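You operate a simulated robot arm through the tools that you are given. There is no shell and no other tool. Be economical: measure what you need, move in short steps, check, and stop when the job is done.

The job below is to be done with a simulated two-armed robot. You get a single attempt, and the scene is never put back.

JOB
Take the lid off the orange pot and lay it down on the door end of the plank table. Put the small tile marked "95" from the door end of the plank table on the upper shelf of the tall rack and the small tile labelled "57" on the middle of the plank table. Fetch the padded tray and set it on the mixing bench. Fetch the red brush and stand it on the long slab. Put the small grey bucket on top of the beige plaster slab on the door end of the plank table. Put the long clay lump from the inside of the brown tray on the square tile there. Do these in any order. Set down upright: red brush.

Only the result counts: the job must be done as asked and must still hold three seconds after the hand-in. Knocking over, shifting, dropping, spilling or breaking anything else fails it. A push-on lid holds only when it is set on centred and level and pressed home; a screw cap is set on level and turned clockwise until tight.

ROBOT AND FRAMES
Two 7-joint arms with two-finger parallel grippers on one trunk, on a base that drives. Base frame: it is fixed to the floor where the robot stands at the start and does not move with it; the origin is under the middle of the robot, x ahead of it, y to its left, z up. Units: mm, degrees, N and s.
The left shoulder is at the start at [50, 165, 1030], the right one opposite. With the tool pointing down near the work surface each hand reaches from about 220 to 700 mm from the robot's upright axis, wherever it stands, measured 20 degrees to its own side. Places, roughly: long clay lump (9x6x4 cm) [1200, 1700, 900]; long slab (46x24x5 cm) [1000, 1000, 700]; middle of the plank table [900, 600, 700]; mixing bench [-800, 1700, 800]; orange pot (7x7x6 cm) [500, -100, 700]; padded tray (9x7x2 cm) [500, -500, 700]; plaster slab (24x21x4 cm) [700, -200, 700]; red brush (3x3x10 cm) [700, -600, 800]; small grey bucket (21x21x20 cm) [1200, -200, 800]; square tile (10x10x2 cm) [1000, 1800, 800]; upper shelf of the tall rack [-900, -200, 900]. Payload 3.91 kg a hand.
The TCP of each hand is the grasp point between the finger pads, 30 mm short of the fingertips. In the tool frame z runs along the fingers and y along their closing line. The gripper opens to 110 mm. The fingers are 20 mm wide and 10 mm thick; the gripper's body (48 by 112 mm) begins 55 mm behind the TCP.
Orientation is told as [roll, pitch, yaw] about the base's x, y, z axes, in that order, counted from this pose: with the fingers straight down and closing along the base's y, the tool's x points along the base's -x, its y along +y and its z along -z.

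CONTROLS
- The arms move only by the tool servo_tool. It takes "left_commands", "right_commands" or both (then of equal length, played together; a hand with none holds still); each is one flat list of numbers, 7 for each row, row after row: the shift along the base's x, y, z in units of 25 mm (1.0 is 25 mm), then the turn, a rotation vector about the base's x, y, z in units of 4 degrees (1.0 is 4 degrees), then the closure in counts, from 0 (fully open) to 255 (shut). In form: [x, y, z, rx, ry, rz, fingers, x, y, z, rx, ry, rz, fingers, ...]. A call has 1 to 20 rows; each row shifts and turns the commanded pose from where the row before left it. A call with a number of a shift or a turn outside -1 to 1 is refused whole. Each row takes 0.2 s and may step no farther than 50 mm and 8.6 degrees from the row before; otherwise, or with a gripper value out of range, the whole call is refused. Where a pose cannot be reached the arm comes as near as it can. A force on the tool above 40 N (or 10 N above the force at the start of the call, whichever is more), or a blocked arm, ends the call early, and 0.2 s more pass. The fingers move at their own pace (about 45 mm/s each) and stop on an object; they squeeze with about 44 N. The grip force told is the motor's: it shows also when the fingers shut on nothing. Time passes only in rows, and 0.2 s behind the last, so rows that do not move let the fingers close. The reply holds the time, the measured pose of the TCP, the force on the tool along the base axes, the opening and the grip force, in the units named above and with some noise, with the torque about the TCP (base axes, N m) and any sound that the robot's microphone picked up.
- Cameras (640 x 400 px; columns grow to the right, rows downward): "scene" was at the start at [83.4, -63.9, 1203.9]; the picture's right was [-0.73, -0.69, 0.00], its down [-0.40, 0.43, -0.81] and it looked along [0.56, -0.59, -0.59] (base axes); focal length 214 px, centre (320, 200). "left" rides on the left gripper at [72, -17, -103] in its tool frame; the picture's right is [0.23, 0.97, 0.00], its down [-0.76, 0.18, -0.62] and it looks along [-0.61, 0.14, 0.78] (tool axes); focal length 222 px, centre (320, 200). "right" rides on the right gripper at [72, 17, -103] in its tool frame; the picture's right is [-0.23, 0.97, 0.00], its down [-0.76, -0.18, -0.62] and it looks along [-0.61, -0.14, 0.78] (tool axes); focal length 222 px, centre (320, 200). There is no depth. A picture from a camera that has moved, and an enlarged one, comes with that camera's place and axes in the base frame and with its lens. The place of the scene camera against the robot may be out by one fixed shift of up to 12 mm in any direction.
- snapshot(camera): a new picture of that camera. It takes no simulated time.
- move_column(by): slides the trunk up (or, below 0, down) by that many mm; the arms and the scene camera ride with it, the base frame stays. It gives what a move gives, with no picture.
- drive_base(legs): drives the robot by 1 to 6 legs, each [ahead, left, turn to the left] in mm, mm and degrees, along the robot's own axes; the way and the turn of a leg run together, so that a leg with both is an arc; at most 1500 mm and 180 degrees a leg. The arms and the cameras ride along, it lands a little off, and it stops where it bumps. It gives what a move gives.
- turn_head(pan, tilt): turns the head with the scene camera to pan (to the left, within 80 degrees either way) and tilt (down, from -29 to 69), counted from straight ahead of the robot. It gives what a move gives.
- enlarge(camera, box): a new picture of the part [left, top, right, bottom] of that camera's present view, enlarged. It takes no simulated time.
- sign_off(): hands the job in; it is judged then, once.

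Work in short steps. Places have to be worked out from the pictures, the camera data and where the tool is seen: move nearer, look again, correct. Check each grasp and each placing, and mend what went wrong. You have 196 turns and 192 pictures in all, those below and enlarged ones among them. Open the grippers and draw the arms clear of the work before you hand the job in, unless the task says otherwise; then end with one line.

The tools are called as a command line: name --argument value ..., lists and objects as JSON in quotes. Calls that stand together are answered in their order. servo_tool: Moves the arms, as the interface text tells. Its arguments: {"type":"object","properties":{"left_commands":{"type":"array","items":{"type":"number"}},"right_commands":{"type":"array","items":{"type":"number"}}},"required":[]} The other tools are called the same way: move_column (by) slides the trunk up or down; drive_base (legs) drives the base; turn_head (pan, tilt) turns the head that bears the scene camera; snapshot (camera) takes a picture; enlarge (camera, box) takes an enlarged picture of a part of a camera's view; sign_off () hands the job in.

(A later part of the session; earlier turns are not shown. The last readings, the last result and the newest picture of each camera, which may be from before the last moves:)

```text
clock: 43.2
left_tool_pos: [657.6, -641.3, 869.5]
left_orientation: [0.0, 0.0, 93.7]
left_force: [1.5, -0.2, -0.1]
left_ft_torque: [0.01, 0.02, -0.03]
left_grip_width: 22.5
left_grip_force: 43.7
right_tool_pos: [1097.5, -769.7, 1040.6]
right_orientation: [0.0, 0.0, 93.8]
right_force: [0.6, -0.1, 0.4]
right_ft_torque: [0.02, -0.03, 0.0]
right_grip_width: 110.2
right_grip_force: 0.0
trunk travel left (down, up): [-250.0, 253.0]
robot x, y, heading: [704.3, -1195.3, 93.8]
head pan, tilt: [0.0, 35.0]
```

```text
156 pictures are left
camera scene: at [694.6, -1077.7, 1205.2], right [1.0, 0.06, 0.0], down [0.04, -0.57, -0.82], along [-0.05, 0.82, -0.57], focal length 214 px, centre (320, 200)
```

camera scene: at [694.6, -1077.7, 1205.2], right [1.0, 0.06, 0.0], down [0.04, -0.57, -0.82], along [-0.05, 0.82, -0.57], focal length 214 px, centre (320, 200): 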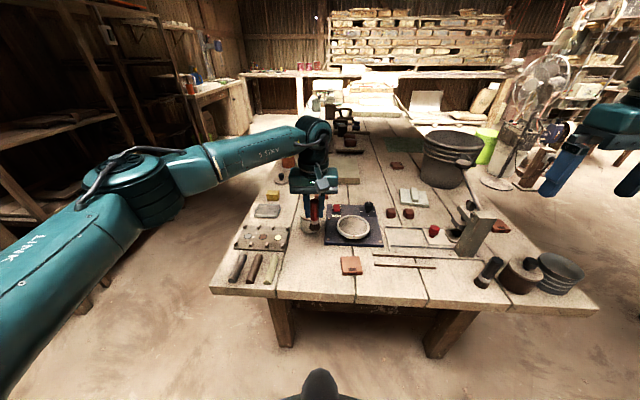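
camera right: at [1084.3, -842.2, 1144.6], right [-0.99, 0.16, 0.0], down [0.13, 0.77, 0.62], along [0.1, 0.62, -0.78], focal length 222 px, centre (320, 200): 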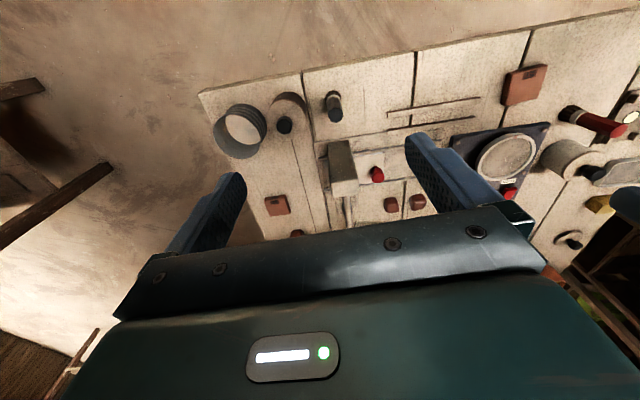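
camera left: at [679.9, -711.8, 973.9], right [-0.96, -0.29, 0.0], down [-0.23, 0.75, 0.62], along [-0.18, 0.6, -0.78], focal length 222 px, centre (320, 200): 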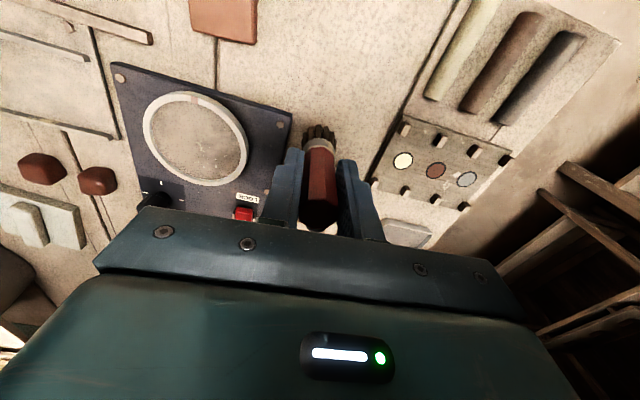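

Brush held; its foot is 75 mm under the TCP. I verify the label of tile D while clearing the left hand to the left, and bring the right hand over the tile.

enlarge --camera "left" --box '[180, 0, 276, 60]'

servo_tool --left_commands '[0, 0, 1, 0, 0, 0, 255, 0, 0, 1, 0, 0, 0, 255, -1, 0, 1, 0, 0, 0, 255, -1, 0, 1, 0, 0, 0, 255, -1, 0, 0.5, 0, 0, 0, 255, -1, 0, 0, 0, 0, 0, 255, -1, 0, 0, 0, 0, 0, 255, -1, 0, 0, 0, 0, 0, 255, 0, 0, 0, 0, 0, 0, 255, 0, 0, 0, 0, 0, 0, 255, 0, 0, 0, 0, 0, 0, 255, 0, 0, 0, 0, 0, 0, 255, 0, 0, 0, 0, 0, 0, 255, 0, 0, 0, 0, 0, 0, 255]' --right_commands '[0, 0, 0, 0, 0, 0, 0, 0, 0, 0, 0, 0, 0, 0, 0, 0, 0, 0, 0, 0, 0, 0, 0, 0, 0, 0, 0, 0, -1, 0.2, 0, 0, 0, 0, 0, -1, 0.2, 0, 0, 0, 0, 0, -1, 0.2, 0, 0, 0, 0, 0, -1, 0.2, 0, 0, 0, 0, 0, -1, 0.2, 0, 0, 0, 0, 0, -1, 0.2, 0, 0, 0, 0, 0, -1, 0.2, 0, 0, 0, 0, 0, -1, 0.2, 0, 0, 0, 0, 0, -1, 0.2, 0, 0, 0, 0, 0, -1, 0.2, 0, 0, 0, 0, 0]'

servo_tool --right_commands '[-1, 0.2, -1, 0, 0, 0, 0, -1, 0.2, -1, 0, 0, 0, 0, -1, 0.2, -1, 0, 0, 0, 0, -0.6, 0, -1, 0, 0, 0, 0, 0, 0, 0, 0, 0, 0, 0]'

snapshot --camera "right"

```text
6.67 times, centred on (228, 30) of left
camera zoom: at [679.9, -711.8, 973.9], right [-0.96, -0.29, 0.0], down [-0.23, 0.75, 0.62], along [-0.18, 0.6, -0.78], focal length 1481 px, centre (933, 1333)
```

zoom: 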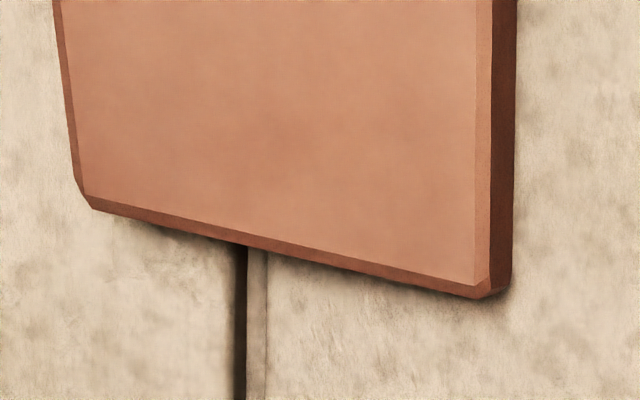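

```text
clock: 46.2
left_tool_pos: [507.4, -641.2, 985.1]
left_orientation: [0.0, 0.0, 93.7]
left_force: [-0.4, 0.5, -1.1]
left_ft_torque: [-0.03, 0.02, -0.01]
left_grip_width: 21.9
left_grip_force: 44.6
right_tool_pos: [847.4, -716.0, 1041.4]
right_orientation: [-0.1, -0.1, 93.7]
right_force: [-0.2, 0.2, 0.8]
right_ft_torque: [-0.02, -0.01, -0.01]
right_grip_width: 110.1
right_grip_force: 0.1
trunk travel left (down, up): [-250.0, 253.0]
robot x, y, heading: [707.6, -1195.0, 93.8]
head pan, tilt: [0.0, 35.0]
```

```text
clock: 47.4
left_tool_pos: [505.9, -640.3, 987.2]
left_orientation: [0.0, 0.0, 93.6]
left_force: [0.3, -0.5, -0.8]
left_ft_torque: [-0.02, 0.0, 0.03]
left_grip_width: 21.9
left_grip_force: 43.6
right_tool_pos: [806.5, -730.0, 942.6]
right_orientation: [0.0, -0.2, 93.7]
right_force: [-0.2, 0.1, 0.4]
right_ft_torque: [-0.04, -0.04, 0.04]
right_grip_width: 110.1
right_grip_force: 0.0
right hand out of reach, approached as far as the arm can: row 1, 2, 3, 4
trunk travel left (down, up): [-250.0, 253.0]
robot x, y, heading: [704.4, -1195.0, 93.5]
head pan, tilt: [0.0, 35.0]
```

```text
154 pictures are left
camera right: at [792.4, -803.4, 1046.8], right [-0.99, 0.16, 0.0], down [0.13, 0.77, 0.62], along [0.1, 0.62, -0.78], focal length 222 px, centre (320, 200)
```

right: 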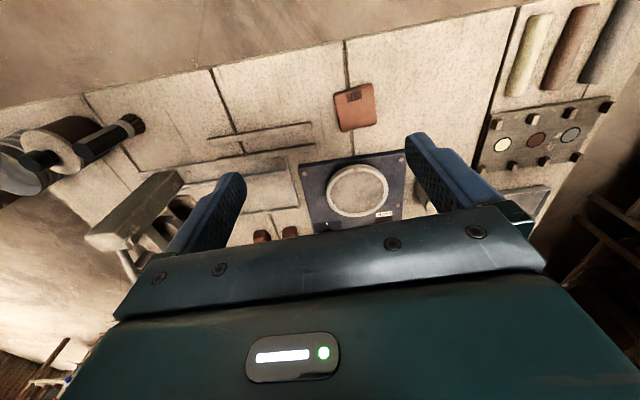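

The right arm is at its inner limit; I shift the base 100 mm to its left and read the label.

drive_base --legs '[[0, 110, 0]]'

snapshot --camera "right"

```text
clock: 48.6
left_tool_pos: [394.8, -649.2, 986.8]
left_orientation: [0.0, 0.0, 93.8]
left_force: [0.1, -0.7, -0.6]
left_ft_torque: [-0.02, 0.0, 0.0]
left_grip_width: 22.4
left_grip_force: 43.8
right_tool_pos: [693.2, -736.5, 942.6]
right_orientation: [0.1, -0.1, 93.8]
right_force: [0.1, 0.4, -0.9]
right_ft_torque: [0.0, -0.02, 0.02]
right_grip_width: 110.2
right_grip_force: 0.1
trunk travel left (down, up): [-250.0, 253.0]
robot x, y, heading: [598.1, -1199.9, 93.7]
head pan, tilt: [0.0, 35.0]
```

```text
153 pictures are left
camera right: at [681.4, -810.3, 1047.2], right [-0.99, 0.16, 0.0], down [0.13, 0.77, 0.62], along [0.1, 0.62, -0.78], focal length 222 px, centre (320, 200)
```

right: 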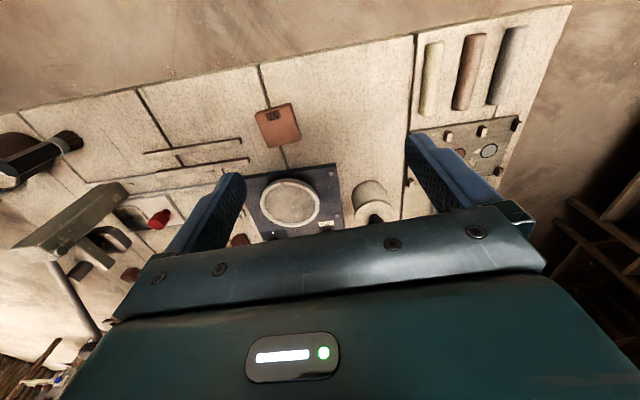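

Tile at (757, −706). I align over it and descend to just above.

enlarge --camera "right" --box '[246, 95, 310, 135]'

servo_tool --right_commands '[0.9, 0.4, 0, 0, 0, -0.9, 50, 0.9, 0.4, 0, 0, 0, 0, 50, 0.76, 0.4, -1, 0, 0, 0, 50, 0, 0, -1, 0, 0, 0, 50, 0, 0, -1, 0, 0, 0, 50, 0, 0, -1, 0, 0, 0, 50, 0, 0, -1, 0, 0, 0, 50, 0, 0, 0, 0, 0, 0, 50]'

snapshot --camera "right"

```text
10.00 times, centred on (278, 115) of right
camera zoom: at [681.4, -810.3, 1047.2], right [-0.99, 0.16, 0.0], down [0.13, 0.77, 0.62], along [0.1, 0.62, -0.78], focal length 2221 px, centre (740, 1050)
```

zoom: 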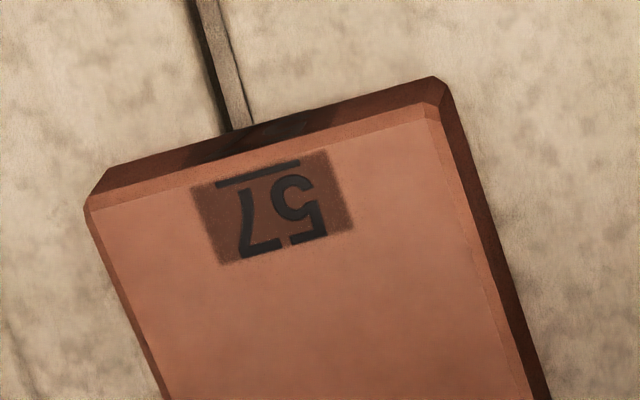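

```text
clock: 50.4
left_tool_pos: [396.2, -647.9, 985.7]
left_orientation: [-0.1, 0.0, 93.7]
left_force: [-0.1, 0.2, 0.2]
left_ft_torque: [0.04, 0.01, 0.03]
left_grip_width: 22.2
left_grip_force: 44.0
right_tool_pos: [758.5, -706.8, 812.7]
right_orientation: [0.1, -0.1, 90.2]
right_force: [0.3, -0.4, 0.2]
right_ft_torque: [-0.01, -0.01, -0.02]
right_grip_width: 88.1
right_grip_force: 0.1
trunk travel left (down, up): [-250.0, 253.0]
robot x, y, heading: [599.2, -1197.0, 93.9]
head pan, tilt: [0.0, 35.0]
```

```text
151 pictures are left
camera right: at [740.8, -778.7, 918.2], right [-0.97, 0.22, 0.0], down [0.18, 0.76, 0.62], along [0.14, 0.61, -0.78], focal length 222 px, centre (320, 200)
```

right: 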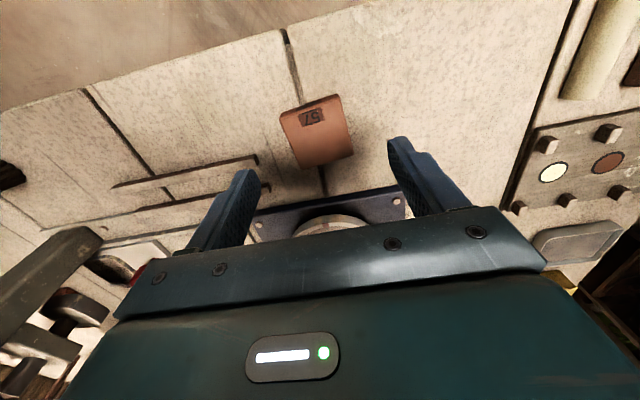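

Label "57" confirmed and the hand is centred. Descend to z≈755 and grip.

servo_tool --right_commands '[0, -0.08, -1, 0, 0, 0, 50, 0, 0, -0.9, 0, 0, 0, 50, 0, 0, -0.4, 0, 0, 0, 50, 0, 0, 0, 0, 0, 0, 255, 0, 0, 0, 0, 0, 0, 255, 0, 0, 0, 0, 0, 0, 255, 0, 0, 0, 0, 0, 0, 255, 0, 0, 0, 0, 0, 0, 255, 0, 0, 0.4, 0, 0, 0, 255, 0, 0, 1, 0, 0, 0, 255, 0, 0, 1, 0, 0, 0, 255, 0, 0, 1, 0, 0, 0, 255]'

snapshot --camera "right"

```text
clock: 53.0
left_tool_pos: [396.0, -649.1, 985.7]
left_orientation: [0.1, -0.1, 93.8]
left_force: [0.2, -0.3, -0.8]
left_ft_torque: [-0.01, 0.01, 0.0]
left_grip_width: 22.1
left_grip_force: 44.0
right_tool_pos: [768.2, -718.2, 854.0]
right_orientation: [0.1, 0.0, 90.3]
right_force: [1.1, 0.8, -0.7]
right_ft_torque: [-0.01, 0.03, 0.01]
right_grip_width: 0.0
right_grip_force: 37.6
right hand out of reach, approached as far as the arm can: row 2, 3
trunk travel left (down, up): [-250.0, 253.0]
robot x, y, heading: [599.5, -1200.7, 93.7]
head pan, tilt: [0.0, 35.0]
```

```text
150 pictures are left
camera right: at [751.1, -790.9, 957.7], right [-0.97, 0.22, 0.0], down [0.17, 0.76, 0.62], along [0.14, 0.61, -0.78], focal length 222 px, centre (320, 200)
```

right: 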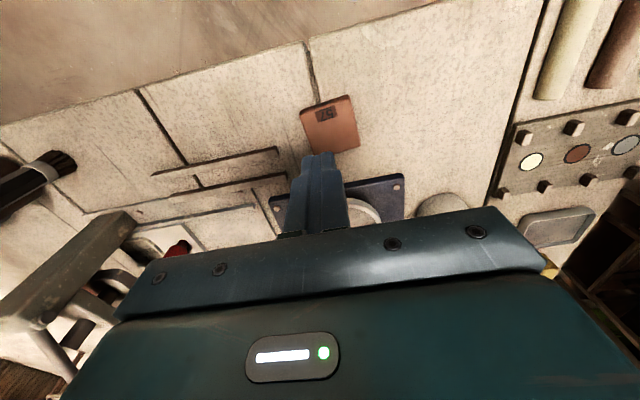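

Out of reach low down at that angle; nothing moved. I open, shift the base a further 130 mm left and retry.

drive_base --legs '[[0, 130, 0]]'

servo_tool --right_commands '[1, 0.2, 0, 0, 0, 0, 50, 1, 0.2, 0, 0, 0, 0, 50, 1, 0.2, 0, 0, 0, 0, 50, 1, 0.2, 0, 0, 0, 0, 50, 0.8, 0, 0, 0, 0, 0, 50, 0, 0, -0.6, 0, 0, 0, 50, 0, 0, -0.6, 0, 0, 0, 50, 0, 0, 0, 0, 0, 0, 50]'

snapshot --camera "right"

```text
clock: 54.3
left_tool_pos: [268.7, -657.0, 985.3]
left_orientation: [0.0, 0.0, 93.8]
left_force: [0.0, 0.7, -0.8]
left_ft_torque: [-0.02, -0.01, -0.03]
left_grip_width: 21.9
left_grip_force: 44.4
right_tool_pos: [641.8, -728.0, 853.5]
right_orientation: [-0.1, -0.1, 90.2]
right_force: [-0.2, -0.1, 0.1]
right_ft_torque: [0.02, -0.02, 0.0]
right_grip_width: 0.2
right_grip_force: 37.4
trunk travel left (down, up): [-250.0, 253.0]
robot x, y, heading: [471.0, -1210.2, 94.1]
head pan, tilt: [0.0, 35.0]
```

```text
clock: 56.1
left_tool_pos: [269.2, -657.0, 985.9]
left_orientation: [0.0, 0.0, 93.9]
left_force: [0.1, -0.2, -0.5]
left_ft_torque: [0.01, -0.02, 0.01]
left_grip_width: 22.1
left_grip_force: 44.1
right_tool_pos: [762.6, -707.0, 823.0]
right_orientation: [0.0, -0.1, 90.3]
right_force: [0.0, -0.1, 0.0]
right_ft_torque: [-0.03, -0.04, 0.0]
right_grip_width: 88.4
right_grip_force: 0.1
trunk travel left (down, up): [-250.0, 253.0]
robot x, y, heading: [471.3, -1207.0, 93.8]
head pan, tilt: [0.0, 35.0]
```

```text
149 pictures are left
camera right: at [744.4, -779.4, 927.6], right [-0.97, 0.22, 0.0], down [0.17, 0.76, 0.62], along [0.14, 0.61, -0.78], focal length 222 px, centre (320, 200)
```

right: 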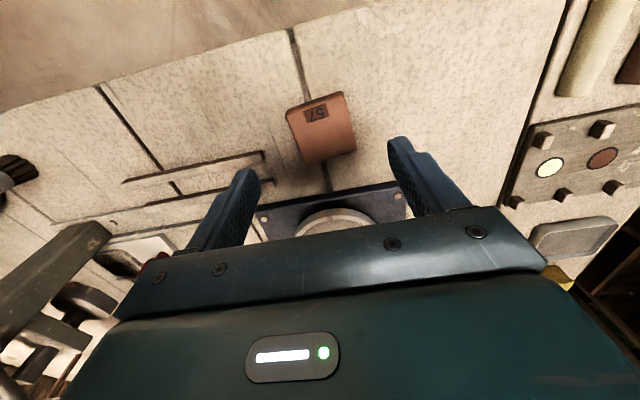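

Centred within 3 mm. Descend and grip.

servo_tool --right_commands '[-0.1, -0.1, -0.9, 0, 0, 0, 50, 0, 0, -0.9, 0, 0, 0, 50, 0, 0, -0.9, 0, 0, 0, 50, 0, 0, 0, 0, 0, 0, 255, 0, 0, 0, 0, 0, 0, 255, 0, 0, 0, 0, 0, 0, 255, 0, 0, 0, 0, 0, 0, 255]'

snapshot --camera "right"

```text
clock: 57.7
left_tool_pos: [268.2, -656.3, 986.4]
left_orientation: [0.0, 0.1, 93.7]
left_force: [0.5, -0.9, 0.2]
left_ft_torque: [0.02, 0.01, 0.0]
left_grip_width: 22.1
left_grip_force: 43.9
right_tool_pos: [758.3, -709.1, 753.6]
right_orientation: [-0.1, -0.1, 90.3]
right_force: [0.1, 0.7, 0.1]
right_ft_torque: [0.02, -0.02, -0.02]
right_grip_width: 51.2
right_grip_force: 43.9
trunk travel left (down, up): [-250.0, 253.0]
robot x, y, heading: [469.0, -1211.5, 93.7]
head pan, tilt: [0.0, 35.0]
```

```text
148 pictures are left
camera right: at [740.4, -781.6, 858.0], right [-0.97, 0.22, 0.0], down [0.17, 0.76, 0.62], along [0.14, 0.61, -0.78], focal length 222 px, centre (320, 200)
```

right: 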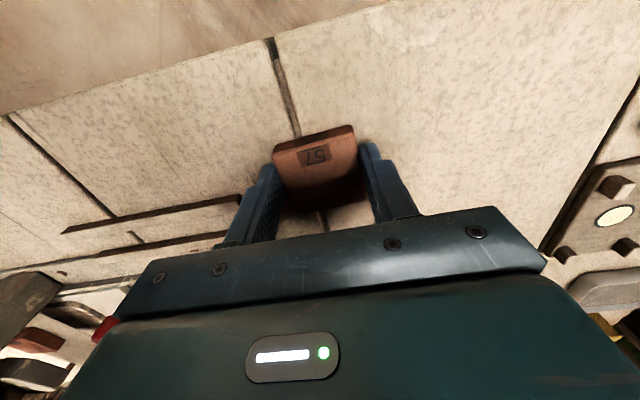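

Tile gripped (51 mm). I lift it high, back off and drive round the far corner to the back side of the table.

servo_tool --right_commands '[0, 0, 0.5, 0, 0, 0, 255, 0, 0, 1, 0, 0, 0, 255, 0, 0, 1, 0, 0, 0, 255, 0, 0, 1, 0, 0, 0, 255, 0, 0, 1, 0, 0, 0, 255, 0, 0, 1, 0, 0, 0, 255, 0, 0, 1, 0, 0, 0, 255, 0, 0, 1, 0, 0, 0, 255, 0, 0, 1, 0, 0, 0, 255, 0, 0, 1, 0, 0, 0, 255]'

drive_base --legs '[[-180, 0, -4], [0, -1290, 0], [0, 0, 90]]'

turn_head --pan -40 --tilt 25

snapshot --camera "scene"

snapshot --camera "right"

```text
clock: 59.9
left_tool_pos: [269.1, -658.5, 986.0]
left_orientation: [0.0, 0.0, 93.9]
left_force: [0.2, 0.6, -0.4]
left_ft_torque: [0.01, 0.0, -0.01]
left_grip_width: 21.8
left_grip_force: 43.9
right_tool_pos: [758.9, -709.8, 993.2]
right_orientation: [-0.1, -0.1, 90.4]
right_force: [0.6, 0.6, -1.4]
right_ft_torque: [-0.01, -0.02, 0.01]
right_grip_width: 51.1
right_grip_force: 43.9
trunk travel left (down, up): [-250.0, 253.0]
robot x, y, heading: [468.7, -1212.7, 94.1]
head pan, tilt: [0.0, 35.0]
```

```text
clock: 71.2
left_tool_pos: [1187.4, -1556.9, 986.4]
left_orientation: [-0.1, 0.0, 179.8]
left_force: [0.2, 0.1, 0.2]
left_ft_torque: [0.01, 0.01, -0.01]
left_grip_width: 21.9
left_grip_force: 43.8
right_tool_pos: [1272.5, -1071.4, 994.2]
right_orientation: [0.1, -0.2, 176.4]
right_force: [0.3, 0.0, -0.8]
right_ft_torque: [0.01, -0.01, 0.05]
right_grip_width: 51.0
right_grip_force: 44.0
trunk travel left (down, up): [-250.0, 253.0]
robot x, y, heading: [1753.1, -1395.4, 179.9]
head pan, tilt: [0.0, 35.0]
```

```text
clock: 72.3
left_tool_pos: [1187.1, -1556.6, 985.9]
left_orientation: [0.0, 0.0, 179.9]
left_force: [-0.2, 0.2, 0.0]
left_ft_torque: [-0.01, 0.0, 0.01]
left_grip_width: 21.9
left_grip_force: 43.5
right_tool_pos: [1273.3, -1072.1, 993.8]
right_orientation: [-0.1, -0.1, 176.3]
right_force: [-0.3, 0.9, -0.9]
right_ft_torque: [0.01, -0.04, -0.02]
right_grip_width: 50.9
right_grip_force: 43.9
trunk travel left (down, up): [-250.0, 253.0]
robot x, y, heading: [1751.6, -1394.7, 179.7]
head pan, tilt: [-40.0, 25.0]
```

```text
147 pictures are left
camera scene: at [1646.7, -1333.4, 1221.0], right [0.64, 0.77, 0.0], down [0.32, -0.27, -0.91], along [-0.69, 0.58, -0.42], focal length 214 px, centre (320, 200)
```

scene: 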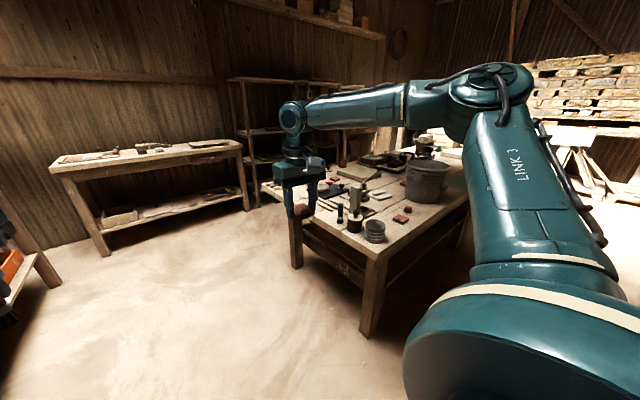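

```text
146 pictures are left
camera right: at [1343.5, -1092.6, 1097.7], right [-0.29, -0.96, 0.0], down [-0.75, 0.23, 0.62], along [-0.6, 0.18, -0.78], focal length 222 px, centre (320, 200)
```

right: 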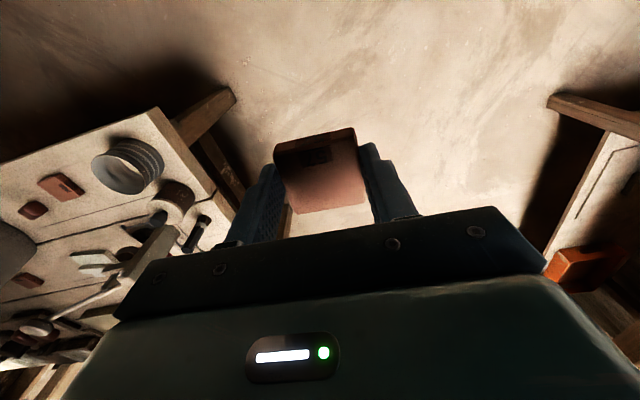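

Way along the back of the table is clear. I back off 300 mm so the hands clear the table, then drive along to y≈600.

drive_base --legs '[[-280, 0, 0], [0, -1000, 0]]'

snapshot --camera "scene"

```text
clock: 79.1
left_tool_pos: [1471.6, -552.9, 986.2]
left_orientation: [0.0, 0.1, 179.9]
left_force: [0.0, 0.5, -1.2]
left_ft_torque: [0.04, -0.01, -0.02]
left_grip_width: 22.0
left_grip_force: 44.2
right_tool_pos: [1559.1, -68.7, 994.0]
right_orientation: [0.1, 0.0, 176.2]
right_force: [0.9, -0.4, -1.4]
right_ft_torque: [-0.03, -0.07, 0.02]
right_grip_width: 51.2
right_grip_force: 44.0
trunk travel left (down, up): [-250.0, 253.0]
robot x, y, heading: [2035.9, -392.9, 179.5]
head pan, tilt: [-40.0, 25.0]
```

```text
145 pictures are left
camera scene: at [1931.3, -330.3, 1221.0], right [0.65, 0.76, 0.0], down [0.32, -0.27, -0.91], along [-0.69, 0.58, -0.42], focal length 214 px, centre (320, 200)
```

scene: 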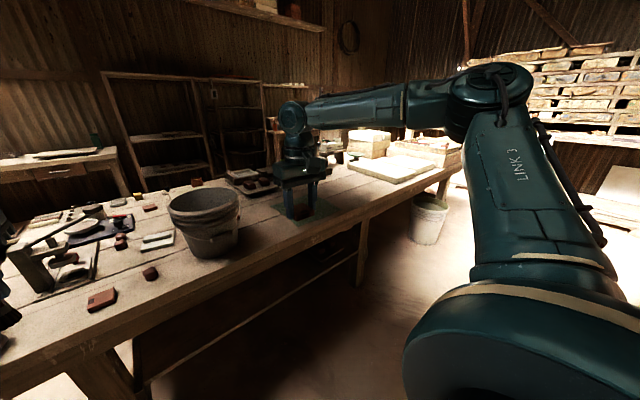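

The back side is clear. Continue 900 mm further along.

drive_base --legs '[[0, -950, 0]]'

turn_head --pan -20 --tilt 30

snapshot --camera "scene"

snapshot --camera "right"

```text
clock: 84.1
left_tool_pos: [1475.4, 401.0, 985.5]
left_orientation: [-0.1, 0.0, 179.8]
left_force: [-0.8, 0.2, -0.5]
left_ft_torque: [-0.02, 0.03, -0.02]
left_grip_width: 22.1
left_grip_force: 43.9
right_tool_pos: [1562.5, 887.3, 991.5]
right_orientation: [0.0, -0.2, 176.1]
right_force: [-0.2, -0.3, -1.6]
right_ft_torque: [0.0, -0.01, -0.01]
right_grip_width: 51.2
right_grip_force: 44.4
trunk travel left (down, up): [-250.0, 253.0]
robot x, y, heading: [2041.2, 563.9, 179.9]
head pan, tilt: [-40.0, 25.0]
```

```text
clock: 84.9
left_tool_pos: [1474.9, 401.8, 985.4]
left_orientation: [0.1, 0.0, 179.6]
left_force: [-0.1, -0.6, -0.5]
left_ft_torque: [-0.01, 0.01, 0.02]
left_grip_width: 21.9
left_grip_force: 44.3
right_tool_pos: [1561.8, 887.0, 993.2]
right_orientation: [0.0, -0.1, 176.2]
right_force: [0.8, -0.4, -0.8]
right_ft_torque: [0.01, 0.0, 0.04]
right_grip_width: 51.1
right_grip_force: 44.3
trunk travel left (down, up): [-250.0, 253.0]
robot x, y, heading: [2038.9, 566.3, 179.8]
head pan, tilt: [-20.0, 30.0]
```

```text
144 pictures are left
camera scene: at [1920.4, 596.1, 1213.1], right [0.35, 0.94, 0.0], down [0.47, -0.17, -0.87], along [-0.81, 0.3, -0.5], focal length 214 px, centre (320, 200)
```

scene: 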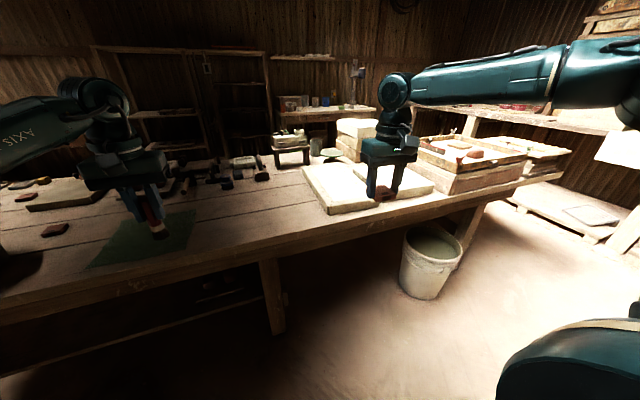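

```text
143 pictures are left
camera right: at [1632.0, 865.5, 1097.7], right [-0.29, -0.96, 0.0], down [-0.75, 0.23, 0.62], along [-0.6, 0.18, -0.78], focal length 222 px, centre (320, 200)
```

right: 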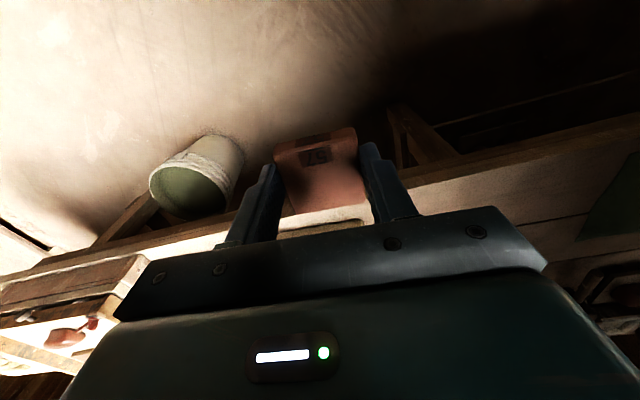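

Green cloth near (1180, 240), light slabs near (1050, 1000), brown tray beyond, and a white bucket on the floor at about (1340, 1530) to avoid. I zoom in on the slabs.

enlarge --camera "scene" --box '[240, 120, 448, 250]'

enlarge --camera "scene" --box '[390, 110, 598, 240]'

```text
3.08 times, centred on (344, 185) of scene
camera zoom: at [1920.4, 596.1, 1213.1], right [0.35, 0.94, 0.0], down [0.47, -0.17, -0.87], along [-0.81, 0.3, -0.5], focal length 660 px, centre (246, 246)
```

zoom: 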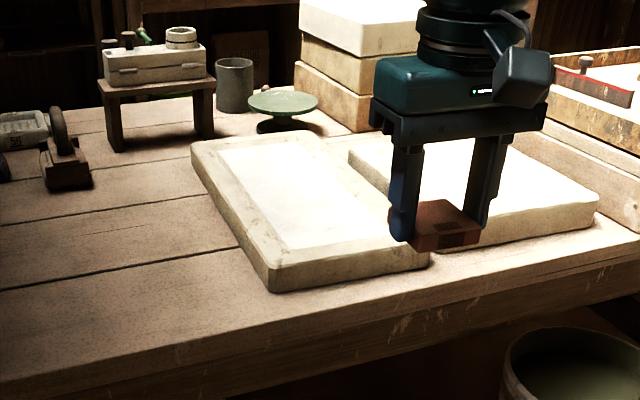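

```text
3.08 times, centred on (494, 175) of scene
camera zoom: at [1920.4, 596.1, 1213.1], right [0.35, 0.94, 0.0], down [0.47, -0.17, -0.87], along [-0.81, 0.3, -0.5], focal length 660 px, centre (-215, 277)
```

zoom: 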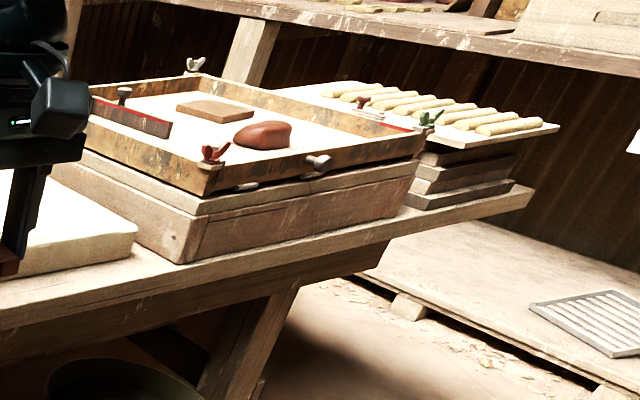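

The long slab is the first light slab (x≈830–1285, y≈875–1095). First the tile: drive to about (1700, 365) so the right arm can reach the table's middle.

drive_base --legs '[[0, 200, 0], [335, 0, 0]]'

snapshot --camera "scene"

snapshot --camera "right"

```text
clock: 88.2
left_tool_pos: [1150.5, 207.2, 985.8]
left_orientation: [-0.1, 0.0, 180.0]
left_force: [1.0, -0.3, -0.2]
left_ft_torque: [0.02, -0.01, 0.0]
left_grip_width: 21.9
left_grip_force: 44.4
right_tool_pos: [1235.7, 692.3, 993.1]
right_orientation: [0.0, -0.1, 176.3]
right_force: [0.4, 1.2, -0.5]
right_ft_torque: [-0.01, 0.03, -0.01]
right_grip_width: 51.1
right_grip_force: 44.0
trunk travel left (down, up): [-250.0, 253.0]
robot x, y, heading: [1713.8, 371.5, 179.9]
head pan, tilt: [-20.0, 30.0]
```

```text
140 pictures are left
camera scene: at [1595.3, 401.9, 1213.0], right [0.34, 0.94, 0.0], down [0.47, -0.17, -0.87], along [-0.81, 0.3, -0.5], focal length 214 px, centre (320, 200)
```

scene: 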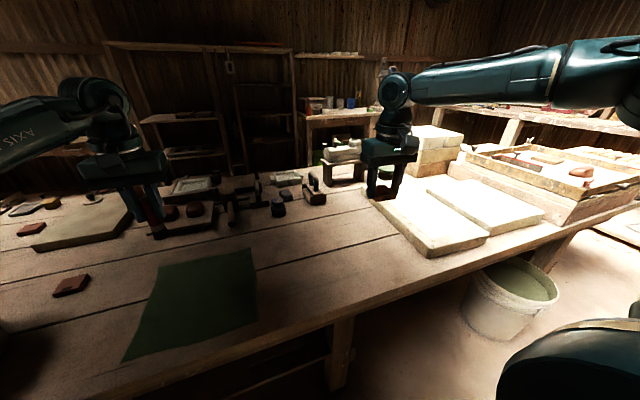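

```text
139 pictures are left
camera right: at [1306.5, 670.8, 1097.6], right [-0.29, -0.96, 0.0], down [-0.75, 0.23, 0.62], along [-0.6, 0.18, -0.78], focal length 222 px, centre (320, 200)
```

right: 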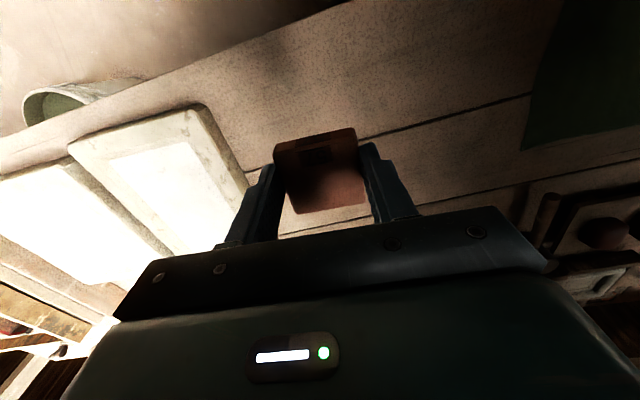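

The area x>850 around y=600 is bare. I carry the tile to (1015, 600) and lower to just above the table.

servo_tool --right_commands '[-0.98, -0.41, 0, 0, 0, 0, 255, -0.98, -0.41, 0, 0, 0, 0, 255, -0.98, -0.41, 0, 0, 0, 0, 255, -0.98, -0.41, 0, 0, 0, 0, 255, -0.98, -0.41, 0, 0, 0, 0, 255, -0.98, -0.41, 0, 0, 0, 0, 255, -0.98, -0.41, 0, 0, 0, 0, 255, -0.98, -0.41, 0, 0, 0, 0, 255, -0.98, -0.41, 0, 0, 0, 0, 255, 0, 0, -1, 0, 0, 0, 255, 0, 0, -1, 0, 0, 0, 255, 0, 0, -1, 0, 0, 0, 255, 0, 0, -1, 0, 0, 0, 255, 0, 0, -1, 0, 0, 0, 255, 0, 0, -1, 0, 0, 0, 255, 0, 0, -1, 0, 0, 0, 255, 0, 0, -1, 0, 0, 0, 255, 0, 0, -0.6, 0, 0, 0, 255, 0, 0, 0, 0, 0, 0, 255]'

snapshot --camera "right"

```text
clock: 92.2
left_tool_pos: [1150.0, 206.5, 985.8]
left_orientation: [0.1, -0.1, 180.0]
left_force: [-0.4, 0.5, -0.5]
left_ft_torque: [0.02, 0.01, 0.01]
left_grip_width: 22.0
left_grip_force: 43.8
right_tool_pos: [1176.7, 662.3, 779.7]
right_orientation: [0.1, -0.1, 176.3]
right_force: [1.7, 0.4, -0.5]
right_ft_torque: [-0.02, -0.01, 0.0]
right_grip_width: 51.0
right_grip_force: 44.1
right hand out of reach, approached as far as the arm can: row 5, 6, 7, 8, 9, 14, 15, 16, 17, 18
trunk travel left (down, up): [-250.0, 253.0]
robot x, y, heading: [1713.3, 372.0, 179.7]
head pan, tilt: [-20.0, 30.0]
```

```text
138 pictures are left
camera right: at [1247.0, 640.8, 883.5], right [-0.29, -0.96, 0.0], down [-0.75, 0.23, 0.63], along [-0.6, 0.18, -0.78], focal length 222 px, centre (320, 200)
```

right: 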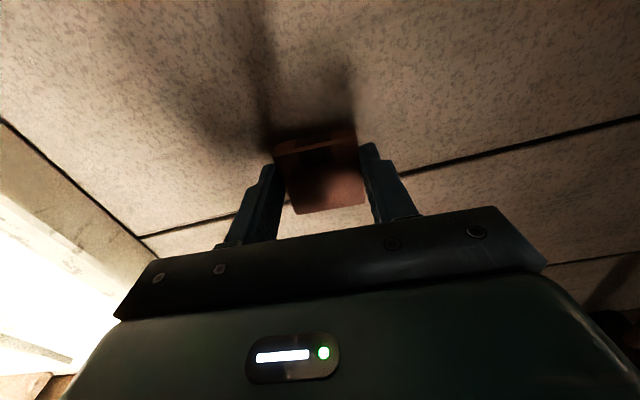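

The arm stalled at (1177, 662). I try again from the lower height, moving in −x, where reach is better.

servo_tool --right_commands '[-0.8, 0, 0.4, 0, 0, 0, 255, -0.8, 0, 0, 0, 0, 0, 255, -0.8, 0, 0, 0, 0, 0, 255, -0.8, 0, 0, 0, 0, 0, 255, 0, 0, 0, 0, 0, 0, 255]'

```text
clock: 93.4
left_tool_pos: [1150.9, 206.6, 986.0]
left_orientation: [0.0, 0.0, 179.8]
left_force: [0.3, -0.3, -0.7]
left_ft_torque: [0.02, 0.02, -0.03]
left_grip_width: 21.9
left_grip_force: 44.3
right_tool_pos: [1150.0, 679.7, 815.6]
right_orientation: [0.1, -0.2, 176.3]
right_force: [-0.6, -0.5, -1.3]
right_ft_torque: [0.01, -0.04, 0.01]
right_grip_width: 50.9
right_grip_force: 44.4
right hand out of reach, approached as far as the arm can: row 1, 2, 3, 4
trunk travel left (down, up): [-250.0, 253.0]
robot x, y, heading: [1716.4, 371.3, 179.9]
head pan, tilt: [-20.0, 30.0]
```

I shift the base 50 mm ahead and 60 mm right to make the reach direction better.

servo_tool --right_commands '[0.4, 0, 0.5, 0, 0, 0, 255, 0.4, 0, 0.5, 0, 0, 0, 255]'

drive_base --legs '[[50, -60, 0]]'

servo_tool --right_commands '[0, -0.9, 0, 0, 0, 0, 255, 0, -0.9, 0, 0, 0, 0, 255, 0, -0.9, 0, 0, 0, 0, 255, -0.8, -0.4, 0, 0, 0, 0, 255, -0.8, -0.4, 0, 0, 0, 0, 255, -0.8, 0, 0, 0, 0, 0, 255, -0.8, 0, 0, 0, 0, 0, 255, 0, 0, 0, 0, 0, 0, 255]'

```text
clock: 94.0
left_tool_pos: [1149.9, 206.9, 986.2]
left_orientation: [0.0, 0.1, 179.9]
left_force: [-1.2, 0.0, -0.8]
left_ft_torque: [0.0, -0.03, 0.0]
left_grip_width: 21.9
left_grip_force: 44.1
right_tool_pos: [1170.5, 681.0, 840.3]
right_orientation: [0.0, -0.1, 176.3]
right_force: [0.0, 0.1, -0.8]
right_ft_torque: [0.0, -0.03, 0.03]
right_grip_width: 51.2
right_grip_force: 43.8
trunk travel left (down, up): [-250.0, 253.0]
robot x, y, heading: [1714.5, 371.2, 180.2]
head pan, tilt: [-20.0, 30.0]
```

```text
clock: 95.1
left_tool_pos: [1101.0, 268.8, 986.0]
left_orientation: [0.0, 0.1, 179.9]
left_force: [0.0, -0.5, -0.7]
left_ft_torque: [0.0, 0.01, -0.01]
left_grip_width: 21.9
left_grip_force: 43.5
right_tool_pos: [1122.6, 743.1, 839.3]
right_orientation: [-0.1, 0.0, 176.3]
right_force: [-0.2, -0.2, -1.1]
right_ft_torque: [-0.01, 0.02, 0.02]
right_grip_width: 50.9
right_grip_force: 44.6
trunk travel left (down, up): [-250.0, 253.0]
robot x, y, heading: [1665.9, 426.6, 179.8]
head pan, tilt: [-20.0, 30.0]
```

```text
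clock: 96.9
left_tool_pos: [1102.1, 268.9, 986.7]
left_orientation: [-0.1, 0.0, 179.9]
left_force: [-0.3, -0.4, -0.6]
left_ft_torque: [0.0, 0.0, 0.0]
left_grip_width: 21.7
left_grip_force: 43.6
right_tool_pos: [1106.6, 689.5, 855.6]
right_orientation: [0.1, -0.1, 176.2]
right_force: [-0.3, 1.0, -1.4]
right_ft_torque: [-0.02, -0.02, -0.01]
right_grip_width: 51.0
right_grip_force: 44.0
right hand out of reach, approached as far as the arm can: row 4, 5, 6, 7
trunk travel left (down, up): [-250.0, 253.0]
robot x, y, heading: [1667.8, 430.5, 179.9]
head pan, tilt: [-20.0, 30.0]
```

The arm pulls upward at its limit, so a lower trunk should extend reach. I lower the column 110 mm (left hand is over the bare cloth, foot of brush stays ~80 mm above).

move_column --by -110

servo_tool --right_commands '[0, 0, 1, 0, 0, 0, 255, -0.8, -0.4, 1, 0, 0, 0, 255, -0.8, -0.4, 0, 0, 0, 0, 255, -0.8, -0.4, 0, 0, 0, 0, 255, -0.8, -0.4, 0, 0, 0, 0, 255, 0, 0, 0, 0, 0, 0, 255]'

```text
clock: 98.3
left_tool_pos: [1102.6, 268.8, 878.1]
left_orientation: [0.0, -0.2, 179.8]
left_force: [0.7, -0.1, -0.2]
left_ft_torque: [-0.01, 0.01, -0.04]
left_grip_width: 21.9
left_grip_force: 44.2
right_tool_pos: [1108.4, 689.4, 752.9]
right_orientation: [0.2, -0.8, 176.1]
right_force: [3.8, 5.8, 34.9]
right_ft_torque: [0.23, -0.64, 0.02]
right_grip_width: 51.0
right_grip_force: 44.1
trunk travel left (down, up): [-140.0, 363.0]
robot x, y, heading: [1664.2, 427.7, 179.8]
head pan, tilt: [-20.0, 30.0]
```

```text
clock: 99.7
left_tool_pos: [1101.3, 268.4, 875.6]
left_orientation: [0.0, 0.0, 179.8]
left_force: [-0.3, -1.2, -0.2]
left_ft_torque: [0.02, -0.04, -0.04]
left_grip_width: 22.0
left_grip_force: 44.4
right_tool_pos: [1098.9, 686.2, 798.0]
right_orientation: [0.1, -0.2, 176.2]
right_force: [0.1, -1.1, -0.2]
right_ft_torque: [-0.02, 0.0, 0.02]
right_grip_width: 51.1
right_grip_force: 44.1
right hand out of reach, approached as far as the arm can: row 2, 3, 4, 5
trunk travel left (down, up): [-140.0, 363.0]
robot x, y, heading: [1667.5, 434.3, 179.8]
head pan, tilt: [-20.0, 30.0]
```

Still limited. I test at a lower height with a small −x −y move.

servo_tool --right_commands '[0, -0.8, -0.6, 0, 0, 0, 255, -0.4, -0.8, 0, 0, 0, 0, 255, -0.4, 0, 0, 0, 0, 0, 255, -0.4, 0, 0, 0, 0, 0, 255, -0.4, 0, 0, 0, 0, 0, 255]'

snapshot --camera "scene"

```text
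clock: 100.9
left_tool_pos: [1101.8, 268.1, 875.5]
left_orientation: [0.0, 0.1, 179.9]
left_force: [0.1, -0.3, -1.4]
left_ft_torque: [0.0, 0.01, -0.01]
left_grip_width: 21.9
left_grip_force: 44.1
right_tool_pos: [1105.3, 674.3, 789.9]
right_orientation: [0.1, -0.2, 176.2]
right_force: [-0.2, -0.2, -0.7]
right_ft_torque: [-0.01, 0.01, -0.02]
right_grip_width: 51.3
right_grip_force: 44.0
right hand out of reach, approached as far as the arm can: row 1, 2, 3, 4, 5
trunk travel left (down, up): [-140.0, 363.0]
robot x, y, heading: [1669.5, 429.7, 179.7]
head pan, tilt: [-20.0, 30.0]
```

```text
137 pictures are left
camera scene: at [1546.6, 462.4, 1103.0], right [0.35, 0.94, 0.0], down [0.47, -0.17, -0.87], along [-0.81, 0.3, -0.5], focal length 214 px, centre (320, 200)
```

scene: 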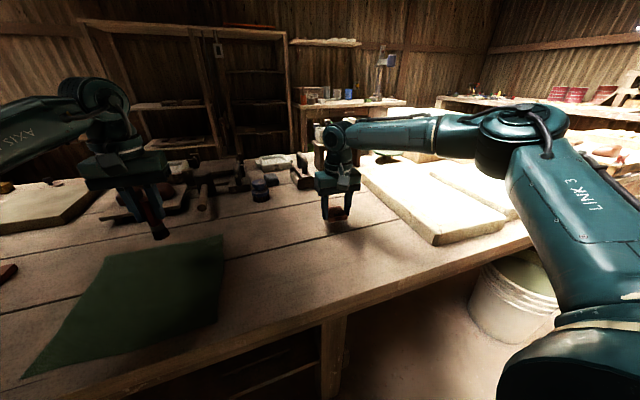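

The forearm is bent inward, so it may be a wrist-joint limit; I test turning the tool −24° about z while retrying the reach.

servo_tool --right_commands '[0.3, 0.3, 0.8, 0, 0, -1, 255, 0, 0, 0, 0, 0, -1, 255, 0, 0, 0, 0, 0, -1, 255, 0, 0, 0, 0, 0, -1, 255, 0, 0, 0, 0, 0, -1, 255, 0, 0, 0, 0, 0, -1, 255, -0.6, -0.3, 0, 0, 0, 0, 255, -0.6, -0.3, 0, 0, 0, 0, 255, -0.6, -0.3, 0, 0, 0, 0, 255, -0.6, -0.3, 0, 0, 0, 0, 255, 0, 0, 0, 0, 0, 0, 255]'

```text
clock: 103.3
left_tool_pos: [1100.1, 268.9, 876.8]
left_orientation: [0.0, 0.1, 179.8]
left_force: [0.7, -0.7, 0.1]
left_ft_torque: [0.03, 0.0, 0.0]
left_grip_width: 21.8
left_grip_force: 44.2
right_tool_pos: [1101.8, 676.1, 809.7]
right_orientation: [0.1, -0.2, 152.3]
right_force: [0.6, 0.1, -0.1]
right_ft_torque: [0.0, -0.01, 0.03]
right_grip_width: 50.7
right_grip_force: 44.2
right hand out of reach, approached as far as the arm can: row 7, 8, 9, 10
trunk travel left (down, up): [-140.0, 363.0]
robot x, y, heading: [1662.8, 428.4, 179.8]
head pan, tilt: [-20.0, 30.0]
```

Yaw is not the limit. I test the reach farther to the arm's own side.

servo_tool --right_commands '[0, 1, 0, 0, 0, 1, 255, 0, 1, 0, 0, 0, 1, 255, 0, 1, 0, 0, 0, 1, 255, -1, 0, 0, 0, 0, 1, 255, -1, 0, 0, 0, 0, 1, 255, -1, 0, 0, 0, 0, 1, 255, -1, 0, 0, 0, 0, 0, 255, 0, 0, 0, 0, 0, 0, 255]'

```text
clock: 105.1
left_tool_pos: [1101.1, 267.9, 876.1]
left_orientation: [0.0, 0.0, 179.9]
left_force: [-0.4, 0.6, -0.9]
left_ft_torque: [0.01, 0.01, 0.03]
left_grip_width: 22.0
left_grip_force: 43.7
right_tool_pos: [1072.4, 765.0, 811.7]
right_orientation: [0.1, -0.2, 176.1]
right_force: [-0.1, -0.3, -1.7]
right_ft_torque: [0.01, -0.01, -0.02]
right_grip_width: 51.0
right_grip_force: 44.1
right hand out of reach, approached as far as the arm can: row 5, 6, 7
trunk travel left (down, up): [-140.0, 363.0]
robot x, y, heading: [1670.0, 433.8, 179.7]
head pan, tilt: [-20.0, 30.0]
```

The limit is about 685 mm at 29° to its side. I raise the hand, turn the base 25° left and slide back so that this direction points at the table's middle.

servo_tool --right_commands '[0.3, 0, 1, 0, 0, 0, 255, 0.3, 0, 1, 0, 0, 0, 255, 0, 0, 1, 0, 0, 0, 255]'

drive_base --legs '[[0, 0, 25], [-59, -127, 0]]'

snapshot --camera "scene"

snapshot --camera "right"

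```text
clock: 105.9
left_tool_pos: [1100.7, 268.1, 876.3]
left_orientation: [0.0, 0.1, 179.7]
left_force: [0.7, -0.7, -0.9]
left_ft_torque: [0.02, 0.02, -0.01]
left_grip_width: 21.8
left_grip_force: 43.7
right_tool_pos: [1086.7, 766.4, 888.0]
right_orientation: [0.1, -0.1, 176.2]
right_force: [0.0, 0.0, -0.6]
right_ft_torque: [0.02, 0.0, -0.03]
right_grip_width: 50.5
right_grip_force: 44.3
trunk travel left (down, up): [-140.0, 363.0]
robot x, y, heading: [1671.7, 430.5, 179.9]
head pan, tilt: [-20.0, 30.0]
```

```text
clock: 108.5
left_tool_pos: [1222.2, 184.1, 876.4]
left_orientation: [0.1, 0.0, -155.1]
left_force: [0.4, -0.5, -0.4]
left_ft_torque: [-0.03, -0.02, 0.03]
left_grip_width: 21.8
left_grip_force: 44.1
right_tool_pos: [1000.1, 629.1, 889.0]
right_orientation: [0.1, -0.2, -158.8]
right_force: [-0.5, 0.3, -1.3]
right_ft_torque: [0.0, 0.01, 0.03]
right_grip_width: 50.7
right_grip_force: 43.6
trunk travel left (down, up): [-140.0, 363.0]
robot x, y, heading: [1669.8, 573.0, -155.1]
head pan, tilt: [-20.0, 30.0]
```

```text
136 pictures are left
camera scene: at [1543.7, 551.8, 1103.0], right [-0.08, 1.0, 0.0], down [0.5, 0.04, -0.87], along [-0.86, -0.07, -0.5], focal length 214 px, centre (320, 200)
```

scene: 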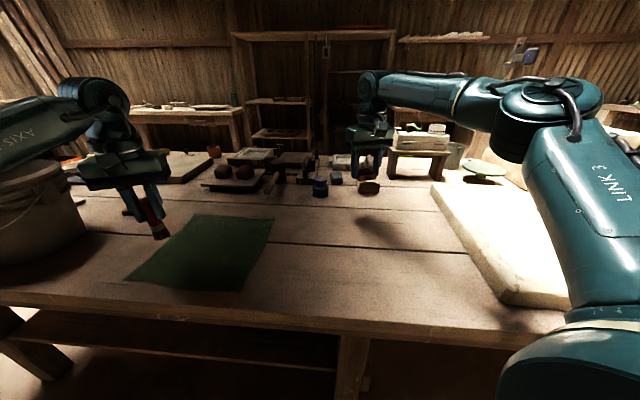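

```text
135 pictures are left
camera right: at [1072.5, 640.0, 992.3], right [0.14, -0.99, 0.0], down [-0.77, -0.11, 0.62], along [-0.62, -0.09, -0.78], focal length 222 px, centre (320, 200)
```

right: 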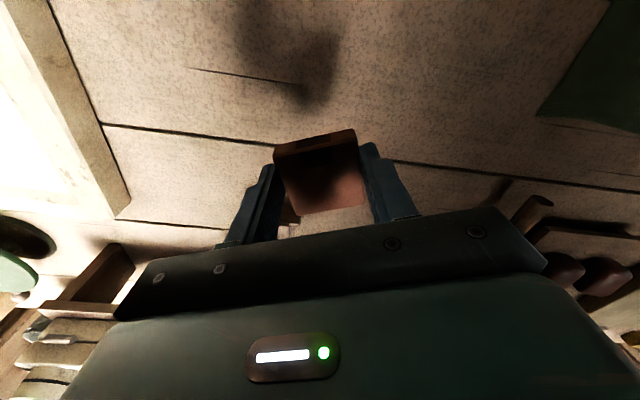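

The tile is at (1000, 629) over bare wood. Lower it.

servo_tool --right_commands '[0, 0, -1, 0, 0, 0, 255, 0, 0, -1, 0, 0, 0, 255, 0, 0, -1, 0, 0, 0, 255, 0, 0, -1, 0, 0, 0, 255, 0, 0, -1, 0, 0, 0, 255, 0, 0, -0.3, 0, 0, 0, 255, 0, 0, 0, 0, 0, 0, 255]'

snapshot --camera "right"

```text
clock: 110.1
left_tool_pos: [1222.5, 185.1, 876.4]
left_orientation: [0.1, 0.0, -155.3]
left_force: [-0.5, 0.5, -0.8]
left_ft_torque: [0.03, 0.01, 0.02]
left_grip_width: 21.8
left_grip_force: 43.5
right_tool_pos: [998.6, 629.8, 755.0]
right_orientation: [0.1, -0.2, -158.8]
right_force: [-0.4, 0.4, -0.6]
right_ft_torque: [0.0, 0.02, 0.0]
right_grip_width: 50.9
right_grip_force: 44.3
trunk travel left (down, up): [-140.0, 363.0]
robot x, y, heading: [1669.2, 572.5, -155.1]
head pan, tilt: [-20.0, 30.0]
```

```text
134 pictures are left
camera right: at [1070.8, 641.1, 859.1], right [0.14, -0.99, 0.0], down [-0.77, -0.11, 0.62], along [-0.62, -0.09, -0.78], focal length 222 px, centre (320, 200)
```

right: 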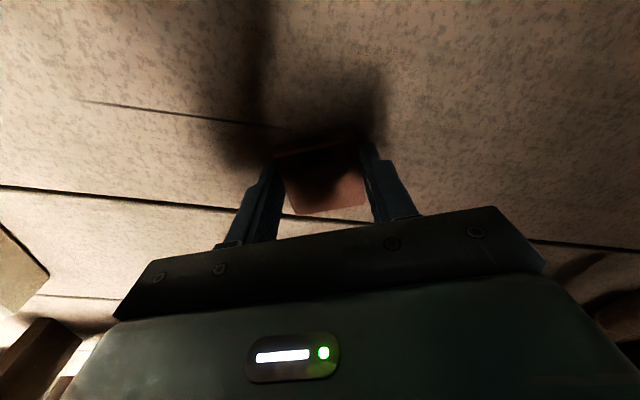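

Nearly on the table; small steps to contact, then release and rise.

servo_tool --right_commands '[0, 0, -0.1, 0, 0, 0, 255, 0, 0, 0, 0, 0, 0, 100, 0, 0, 0, 0, 0, 0, 100, 0, 0, 0, 0, 0, 0, 100, 0, 0, 0.6, 0, 0, 0, 100, 0, 0, 1, 0, 0, 0, 100, 0, 0, 1, 0, 0, 0, 100, 0, 0, 1, 0, 0, 0, 100, 0, 0, 1, 0, 0, 0, 100]'

snapshot --camera "right"

```text
clock: 112.1
left_tool_pos: [1222.2, 183.7, 876.4]
left_orientation: [-0.1, 0.0, -155.2]
left_force: [-0.3, -0.1, -1.4]
left_ft_torque: [0.0, -0.01, 0.0]
left_grip_width: 21.8
left_grip_force: 43.9
right_tool_pos: [999.4, 630.0, 869.1]
right_orientation: [0.1, -0.2, -158.7]
right_force: [-0.9, 0.1, -0.4]
right_ft_torque: [-0.03, 0.01, -0.01]
right_grip_width: 66.9
right_grip_force: 0.0
trunk travel left (down, up): [-140.0, 363.0]
robot x, y, heading: [1667.8, 570.5, -155.1]
head pan, tilt: [-20.0, 30.0]
```

```text
133 pictures are left
camera right: at [1072.5, 640.8, 973.0], right [0.14, -0.99, 0.0], down [-0.77, -0.11, 0.63], along [-0.62, -0.09, -0.78], focal length 222 px, centre (320, 200)
```

right: 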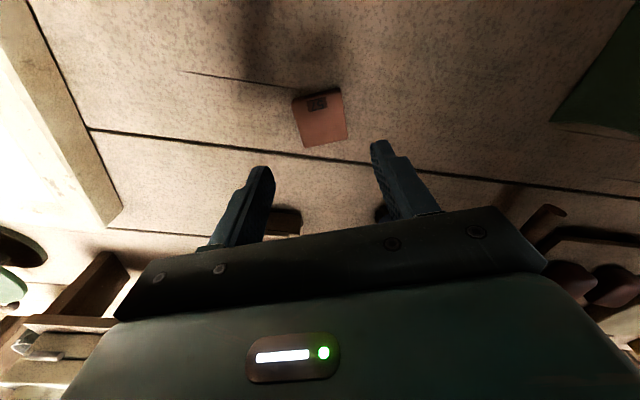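

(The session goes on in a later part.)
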